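You operate a simulated robot arm through the tools that you are given. There is no shell and no other tool. Be economical: measure what you need, move in short steps, check, and stop when the job is done.

The job below is to be done with a simulated robot arm. You get a single attempt, and the scene is never put back.

## Task
Pull the lid of the vacuum box open.
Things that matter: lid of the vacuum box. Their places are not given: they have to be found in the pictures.

The check looks at the end state, three seconds after you hand in, the way a careful person would. Anything else that was tipped, shoved, dropped, spilled or broken makes it a failure. A push-on lid holds only when it is set on centred and level and pressed home; a screw cap is set on level and turned clockwise until tight.

## Robot
A 7-joint arm with a two-finger parallel gripper, fixed in place. Base frame: the origin is at the foot of the arm, x ahead of it, y to its left, z up. Lengths are in mm, angles in degrees, forces in N, time in s.
Its first joint turns from -66.0 to 66.0 degrees. Payload 2.5 kg.
The tool frame sits at the grasp point between the pads (the TCP): z along the fingers, y along the line on which they close. The tips reach 23 mm beyond it. The gripper opens to 94 mm. The fingers are 38 mm wide and 10 mm thick; the gripper's body (54 by 96 mm) begins 39 mm behind the TCP.
Orientation is that of the tool frame in the base frame, as a unit quaternion [x, y, z, w]. With the fingers straight down and closing along the base's y, the tool's x points along the base's -x, its y along +y and its z along -z.

## Interface
- The arm moves only by the tool step_arm. Its argument "rows" is a list that holds one entry, the list of rows, each a list of 7 numbers: the finger opening in mm, from 0 to 94, then the shift along the tool's x, y, z in units of 400 mm (1.0 is 400 mm), then the turn, a rotation vector about the tool's x, y, z in units of 90 degrees (1.0 is 90 degrees). In form: [[[jaw, dx, dy, dz, rx, ry, rz], ...]]. A call has 1 to 20 rows; each row is the pose to reach, as a shift and turn from the pose commanded when the call began, along the tool's axes at that moment. A call with a number of a shift or a turn outside -1 to 1 is refused whole. Each row takes 0.2 s and may step no farther than 50 mm and 8.6 degrees from the row before; otherwise, or with a gripper value out of range, the whole call is refused. Where a pose cannot be reached the arm comes as near as it can. A force on the tool above 40 N (or 10 N above the force at the start of the call, whichever is more), or a blocked arm, ends the call early, and 0.2 s more pass. The fingers move at their own pace (about 108 mm/s each) and stop on an object; they squeeze with about 41 N. The grip force told is the motor's: it shows also when the fingers shut on nothing. Time passes only in rows, and 0.2 s behind the last, so rows that repeat a pose let the fingers close. It gives the time, the measured TCP pose, the force on the tool (base axes), the opening and the grip force at its end, in the units of the frame above (readings bear some noise), and new pictures: "show" is both (left out), scene, wrist or none.
- Cameras (640 x 400 px; columns grow to the right, rows downward): "scene" is fixed at [134, -417, 548.1]; the picture's right is [0.70, -0.71, 0.00], its down [-0.38, -0.37, -0.85] and it looks along [0.61, 0.59, -0.53] (base axes); focal length 351 px, centre (320, 200). "wrist" rides on the gripper at [-39, 0, -44] in the tool frame; the picture's right is [0.00, -1.00, 0.00], its down [0.97, 0.00, -0.24] and it looks along [0.24, 0.00, 0.97] (tool axes); focal length 218 px, centre (320, 200).
- measure_at(camera, pixels): for up to 12 pixels [column, row] of the newest picture of that camera ("zoom" is the newest enlarged one), the place [x, y, z] in the base frame of the surface seen there, good to about 3 mm. The clock stands still meanwhile.
- inspect(camera, box): a new picture of the part [left, top, right, bottom] of that camera's present view, enlarged. The clock stands still meanwhile.
- hand_in(): hands the job in; it is judged then, once.

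Work in short steps. Measure before you move; look again where a grasp or a placing could have gone wrong, and mend it. You have 60 turns and 120 pictures in all, those below and enlarged ones among them. Open the gripper and draw the arm clear of the work before you hand the job in, unless the task says otherwise; then end with one line.

The tools are called after "Call:" by a JSON object that holds its "fn" and its "kwargs". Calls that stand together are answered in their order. step_arm: Moves the arm, as the interface text tells. Its arguments: {"type":"object","properties":{"rows":{"type":"array","items":{"type":"array","items":{"type":"array","items":{"type":"number"}}}},"show":{"type":"string","enum":["both","scene","wrist","none"]}},"required":["rows"]} The other tools are called the same way: measure_at (camera, pixels) gives the place of the surface under pixels of a picture; inspect (camera, box) takes an enlarged picture of a part of a camera's view; hand_in () hands the job in.

At the start:

```text
time: 0.0
position: [322.4, -146.1, 266.3]
tcp_rot: [0.0, 1.0, 0.0, 0.0]
force: [-0.3, 0.2, -0.1]
width: 94.1
grip_force: 0.0
```

scene: 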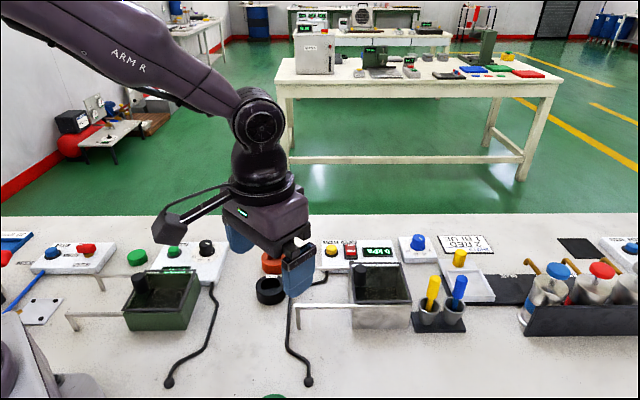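
wrist: 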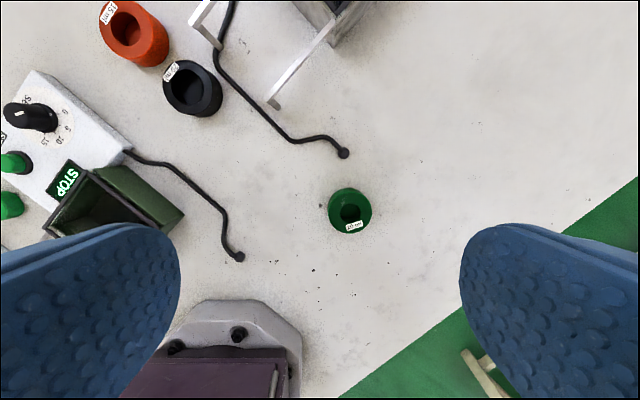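

The scene shows two boxes with handles, a green one at (160,300) and a grey one at (380,295) near a kPa display. I'll enlarge both before choosing.

Call:
{"fn": "inspect", "kwargs": {"camera": "scene", "box": [280, 220, 440, 340]}}

Call:
{"fn": "inspect", "kwargs": {"camera": "scene", "box": [60, 220, 240, 340]}}

```text
3.33 times, centred on (360, 280) of scene
```

zoom: 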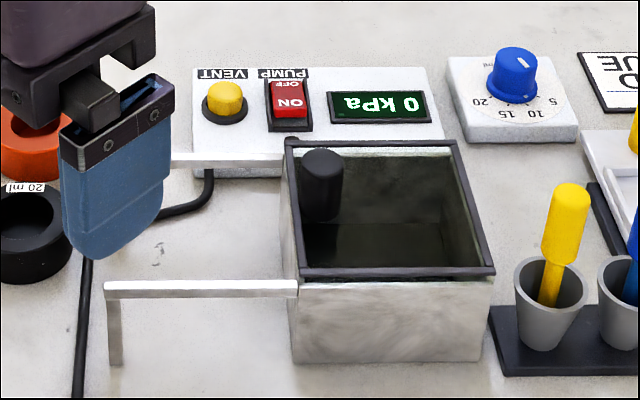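

```text
3.33 times, centred on (150, 280) of scene
```

zoom: 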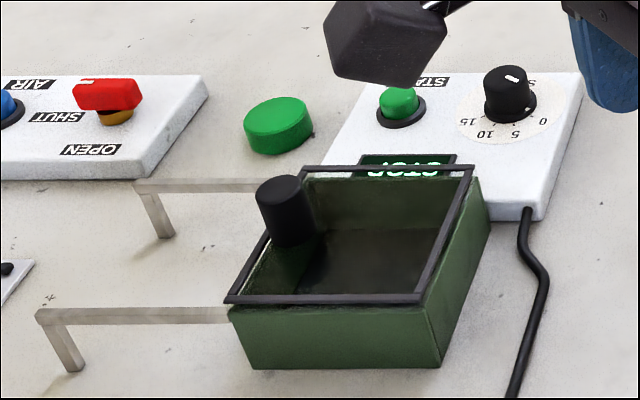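

The right box (PUMP, VENT, 0 kPa) is the vacuum box: a clear lid with a dark frame, a black knob at about (360,275), and rails running left. I'll measure the knob, lid corners and rails.

Call:
{"fn": "inspect", "kwargs": {"camera": "scene", "box": [280, 220, 440, 340]}}

Call:
{"fn": "measure_at", "kwargs": {"camera": "zoom", "pixels": [[322, 154], [322, 185], [308, 205], [288, 146], [460, 146], [490, 270], [300, 272], [110, 288], [290, 288], [180, 158], [275, 160], [115, 360]]}}

```text
3.33 times, centred on (360, 280) of scene
```

zoom: 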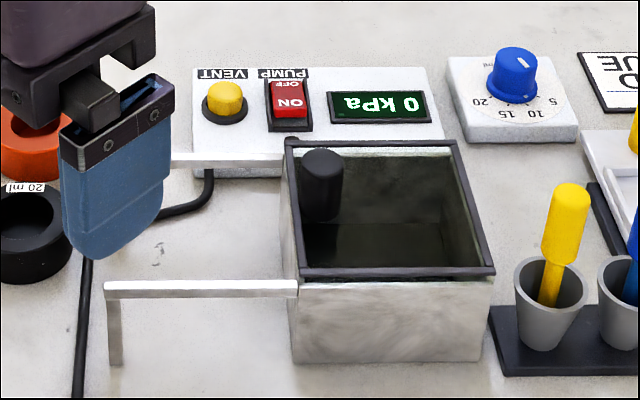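

```text
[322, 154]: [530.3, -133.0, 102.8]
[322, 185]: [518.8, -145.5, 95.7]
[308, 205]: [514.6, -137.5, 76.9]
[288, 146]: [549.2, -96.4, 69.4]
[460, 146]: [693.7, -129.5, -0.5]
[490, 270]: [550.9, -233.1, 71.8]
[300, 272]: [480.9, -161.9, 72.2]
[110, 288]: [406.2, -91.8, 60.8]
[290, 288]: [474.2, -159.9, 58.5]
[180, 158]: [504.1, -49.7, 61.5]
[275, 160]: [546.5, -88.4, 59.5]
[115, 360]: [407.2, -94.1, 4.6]
```

The lid (z≈72) runs from (551,-233) to (481,-162), and the rails carry on along (-0.707, 0.707) at z≈60 to (406,-92). The knob is at about (526,-139) with its top at z≈103. I'll move above it with the jaws turned to close along the slide direction.

Call:
{"fn": "step_arm", "kwargs": {"rows": [[[94, -0.085, 0.003, 0.02, 0, 0, -0.0833], [94, -0.17, 0.006, 0.04, 0, 0, -0.1667], [94, -0.255, 0.009, 0.06, 0, 0, -0.25], [94, -0.34, 0.012, 0.08, 0, 0, -0.3333], [94, -0.425, 0.015, 0.1, 0, 0, -0.4167], [94, -0.51, 0.018, 0.12, 0, 0, -0.5], [94, -0.51, 0.018, 0.12, 0, 0, -0.5]]]}}

```text
time: 1.6
position: [526.6, -136.2, 217.8]
tcp_rot: [-0.383, 0.924, -0.001, 0.0]
force: [-0.6, 0.4, 1.0]
width: 93.7
grip_force: 0.0
```

scene: 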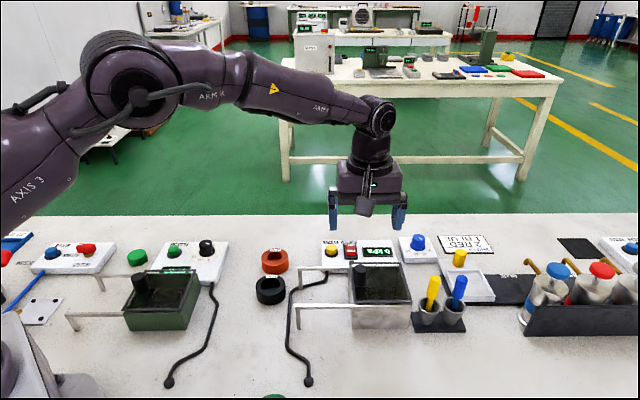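
wrist: 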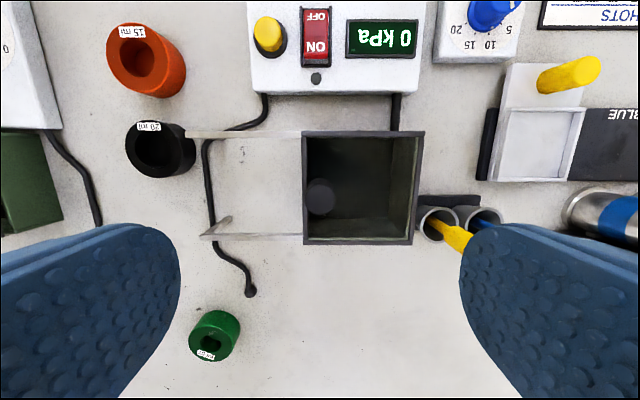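

In the wrist view the knob is at about (320,197). I'll measure it, the lid frame and the nearby cups.

Call:
{"fn": "measure_at", "kwargs": {"camera": "wrist", "pixels": [[320, 197], [308, 197], [332, 197], [320, 184], [320, 210], [306, 135], [420, 135], [410, 241], [306, 241], [250, 238], [250, 134], [250, 190]]}}

Call:
{"fn": "inspect", "kwargs": {"camera": "wrist", "box": [180, 110, 460, 270]}}

```text
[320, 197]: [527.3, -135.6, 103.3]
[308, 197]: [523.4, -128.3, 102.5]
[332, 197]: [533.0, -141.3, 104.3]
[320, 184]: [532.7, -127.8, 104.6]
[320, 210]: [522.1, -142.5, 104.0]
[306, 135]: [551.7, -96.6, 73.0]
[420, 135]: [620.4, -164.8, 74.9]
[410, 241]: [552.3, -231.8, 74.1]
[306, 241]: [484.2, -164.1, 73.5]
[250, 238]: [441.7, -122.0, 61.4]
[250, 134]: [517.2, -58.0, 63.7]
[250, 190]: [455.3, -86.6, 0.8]
```

```text
2.29 times, centred on (320, 190) of wrist
```

zoom: 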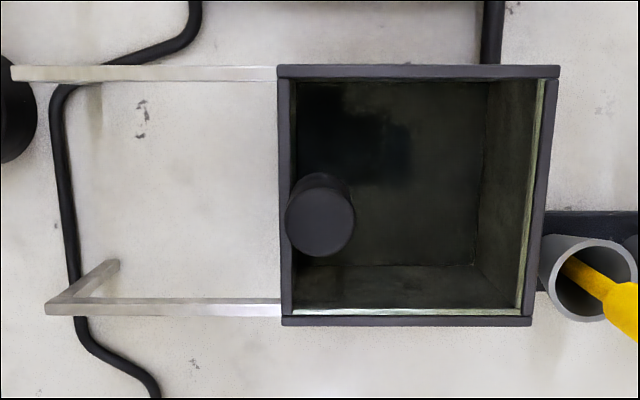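

The knob centre (527.5,-135.5) is within 1 mm of the TCP, and its top is at z≈103.5. I'll narrow the jaw to 56 and go down to TCP z≈103, which puts the tips at 80, above the lid at 74.

Call:
{"fn": "step_arm", "kwargs": {"rows": [[[56, 0, 0, 0.05, 0, 0, 0], [56, 0, 0, 0.13, 0, 0, 0], [56, 0, 0, 0.2, 0, 0, 0], [56, 0, 0, 0.25, 0, 0, 0], [56, 0, 0, 0.285, 0, 0, 0], [56, 0, 0, 0.285, 0, 0, 0]]]}}

Call:
{"fn": "measure_at", "kwargs": {"camera": "scene", "pixels": [[270, 281], [283, 290], [272, 258], [297, 308], [300, 335]]}}

```text
time: 3.0
position: [525.5, -139.2, 105.3]
tcp_rot: [-0.383, 0.924, 0.0, -0.001]
force: [-0.4, 0.2, -0.2]
width: 56.0
grip_force: 0.0
```

scene: 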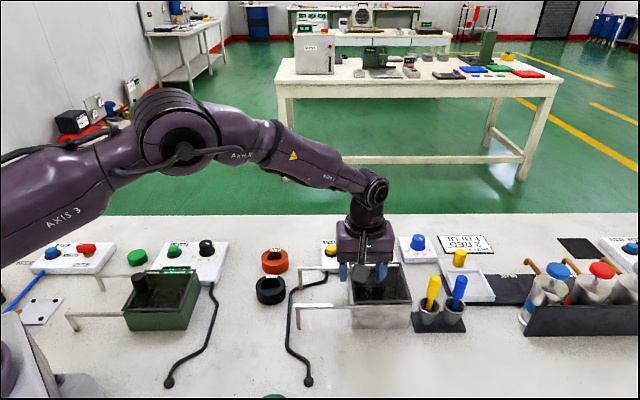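
wrist: 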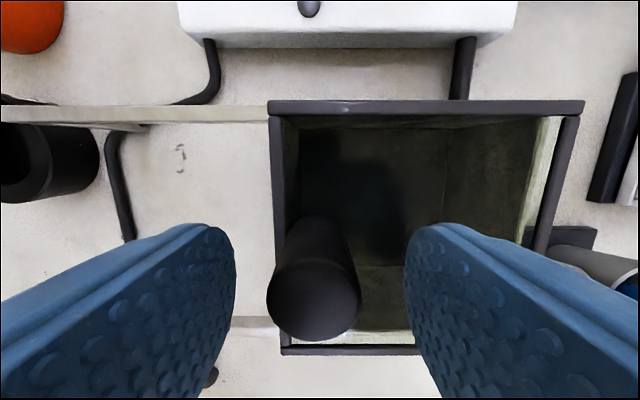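

```text
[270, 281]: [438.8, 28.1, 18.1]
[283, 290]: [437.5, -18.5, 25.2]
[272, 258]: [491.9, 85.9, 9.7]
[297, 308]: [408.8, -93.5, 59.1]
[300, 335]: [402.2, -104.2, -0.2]
```

The fingers straddle the knob (268–362 in the wrist view, between finger edges at 235 and 405), and the ring at (437,-18) is only 25 mm tall. I'll close on the knob.

Call:
{"fn": "step_arm", "kwargs": {"rows": [[[20, 0, 0, 0, 0, 0, 0], [20, 0, 0, 0, 0, 0, 0], [20, 0, 0, 0, 0, 0, 0]]], "show": "wrist"}}

```text
time: 3.8
position: [526.4, -138.1, 103.2]
tcp_rot: [-0.383, 0.924, 0.002, -0.002]
force: [-16.3, 10.6, 5.6]
width: 23.8
grip_force: 45.2
```

wrist: 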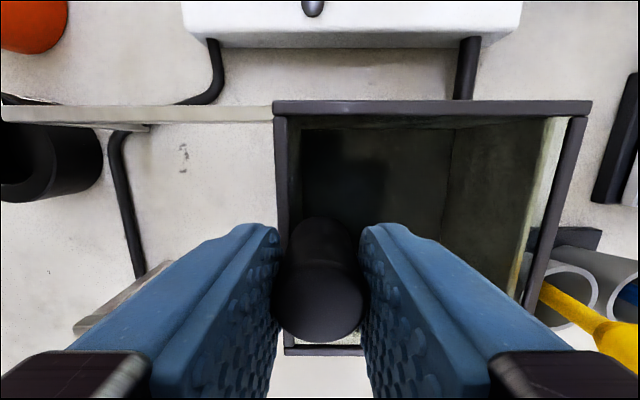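

The knob is gripped at 23.8 mm wide. I'll pull a short way along tool +y, the rail direction, and check the force and motion.

Call:
{"fn": "step_arm", "kwargs": {"rows": [[[20, 0, 0.01, 0, 0, 0, 0], [20, 0, 0.02, 0, 0, 0, 0], [20, 0, 0.03, 0, 0, 0, 0], [20, 0, 0.04, 0, 0, 0, 0]]]}}

```text
time: 4.8
position: [513.9, -127.6, 103.7]
tcp_rot: [-0.382, 0.924, 0.001, 0.0]
force: [5.2, 3.6, -16.1]
width: 23.6
grip_force: 45.0
```

scene: 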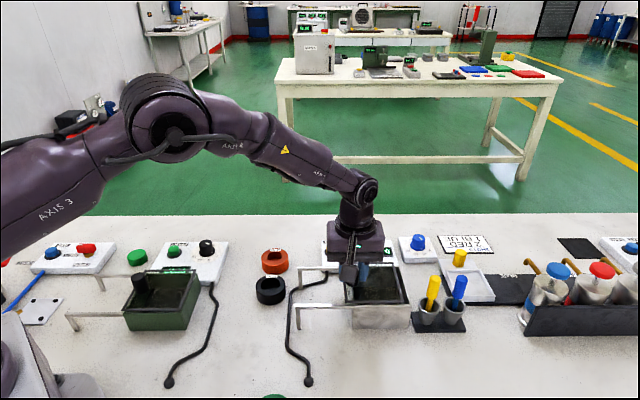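
wrist: 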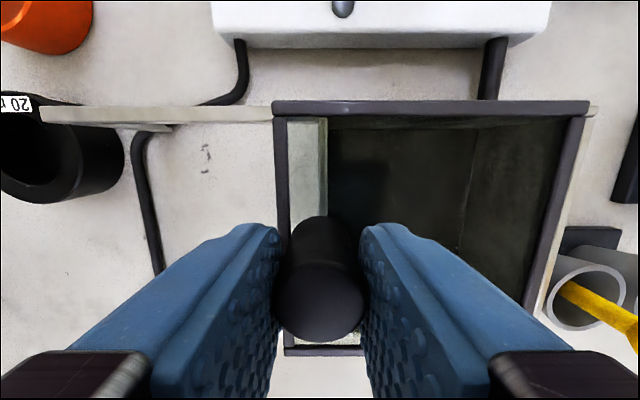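

The lid is sliding: its frame moved with the knob, 16 mm so far, with low force. I'll pull another 64 mm.

Call:
{"fn": "step_arm", "kwargs": {"rows": [[[20, 0, 0.02, 0, 0, 0, 0], [20, 0, 0.04, 0, 0, 0, 0], [20, 0, 0.06, 0, 0, 0, 0], [20, 0, 0.08, 0, 0, 0, 0], [20, 0, 0.1, 0, 0, 0, 0], [20, 0, 0.12, 0, 0, 0, 0], [20, 0, 0.14, 0, 0, 0, 0], [20, 0, 0.16, 0, 0, 0, 0]]]}}

```text
time: 6.6
position: [468.6, -82.7, 103.7]
tcp_rot: [-0.383, 0.924, 0.0, -0.001]
force: [4.9, 5.5, -16.1]
width: 23.7
grip_force: 44.9
```

scene: 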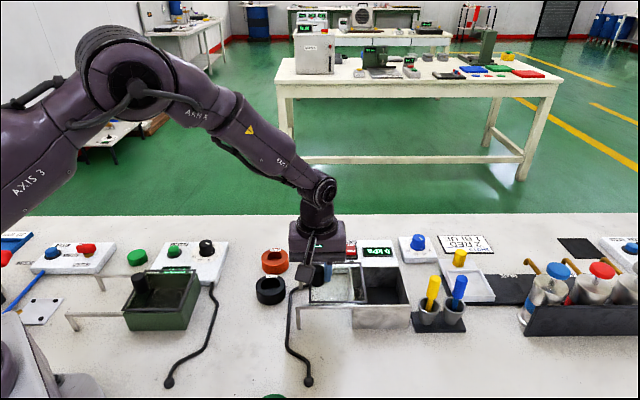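
wrist: 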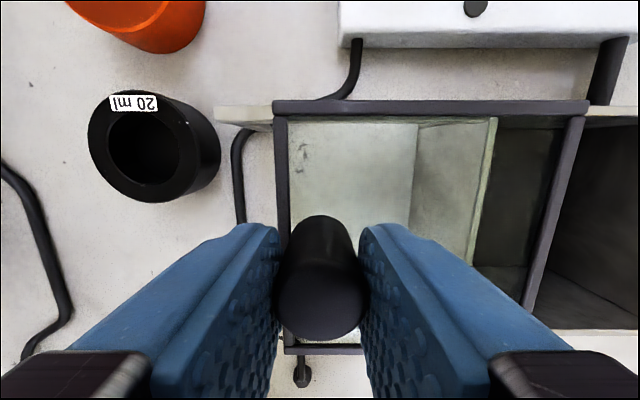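

80 mm are open. The rails still reach about 16–19 mm past the lid's leading edge (wrist 215 against 275), so I'll pull 16 mm more in small steps.

Call:
{"fn": "step_arm", "kwargs": {"rows": [[[20, 0, 0.01, 0, 0, 0, 0], [20, 0, 0.02, 0, 0, 0, 0], [20, 0, 0.03, 0, 0, 0, 0], [20, 0, 0.04, 0, 0, 0, 0], [20, 0, 0.04, 0, 0, 0, 0]]]}}

```text
time: 7.8
position: [457.4, -71.0, 104.3]
tcp_rot: [-0.382, 0.924, 0.002, 0.0]
force: [4.6, 4.0, -26.8]
width: 23.6
grip_force: 44.6
```

scene: 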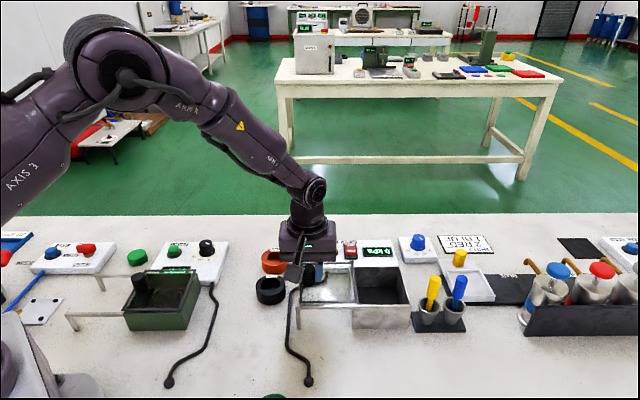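
wrist: 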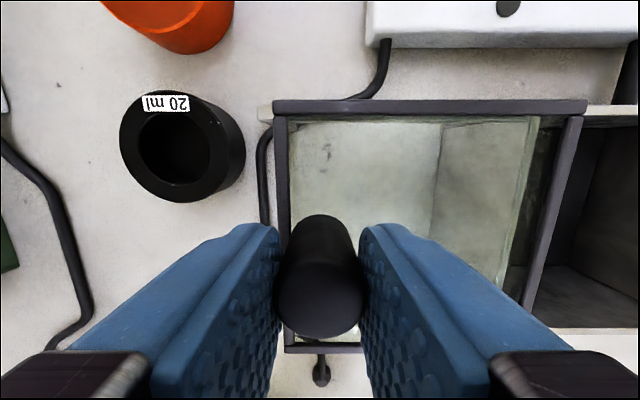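

The lid edge is now near the rail end (wrist 258 against 275), with about 96 mm pulled. I'll look closely at the opening before letting go.

Call:
{"fn": "inspect", "kwargs": {"camera": "scene", "box": [280, 220, 440, 340]}}

```text
3.33 times, centred on (360, 280) of scene
```

zoom: 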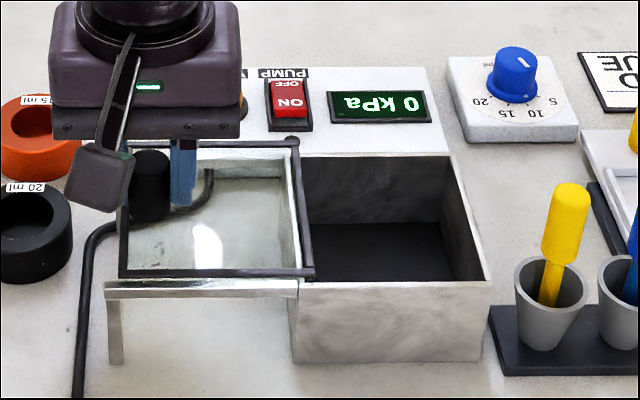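

The box is fully open, and the trailing frame edge sits at the box's rim. I'll release the knob and lift straight up.

Call:
{"fn": "step_arm", "kwargs": {"rows": [[[54, 0, 0, 0, 0, 0, 0], [54, 0, 0, 0, 0, 0, 0], [54, 0, 0, -0.05, 0, 0, 0], [54, 0, 0, -0.13, 0, 0, 0], [54, 0, 0, -0.22, 0, 0, 0], [54, 0, 0, -0.32, 0, 0, 0], [54, 0.1, 0.0, -0.36, 0, 0, 0], [54, 0.2, 0.0, -0.38, 0, 0, 0], [54, 0.3, 0.0, -0.38, 0, 0, 0]]]}}

Call:
{"fn": "inspect", "kwargs": {"camera": "scene", "box": [240, 220, 440, 340]}}

```text
time: 9.8
position: [372.8, -157.3, 256.3]
tcp_rot: [-0.382, 0.924, 0.001, 0.0]
force: [0.6, -1.0, 0.3]
width: 54.0
grip_force: 0.0
```

scene: 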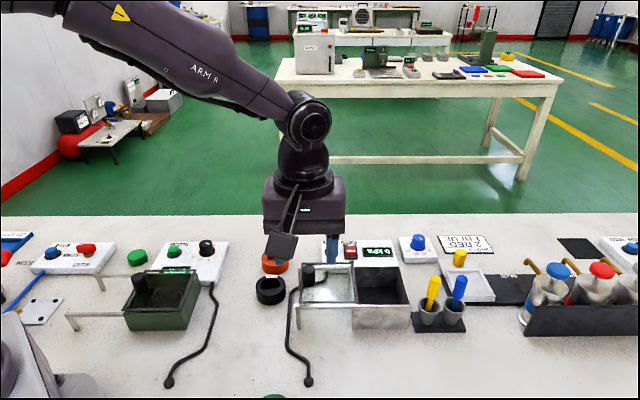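
wrist: 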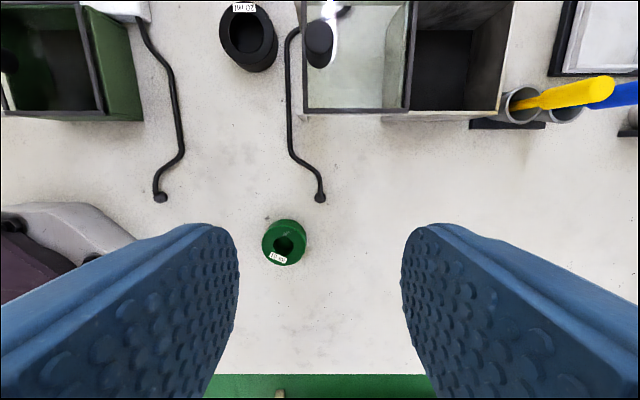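

```text
3.20 times, centred on (340, 280) of scene
```

zoom: 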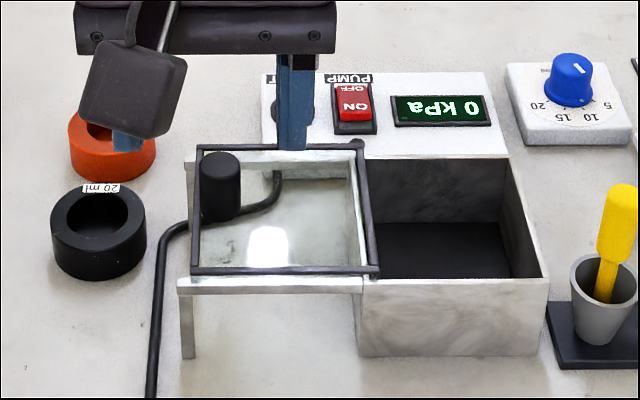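

The lid rests level on the rails, the box is open, the arm is clear and nothing else has moved, so I'm handing in.

Call:
{"fn": "hand_in", "kwargs": {}}

```text
The job is handed in.
```

The vacuum box lid was pulled about 96 mm along its rails to fully open, and the job is handed in.
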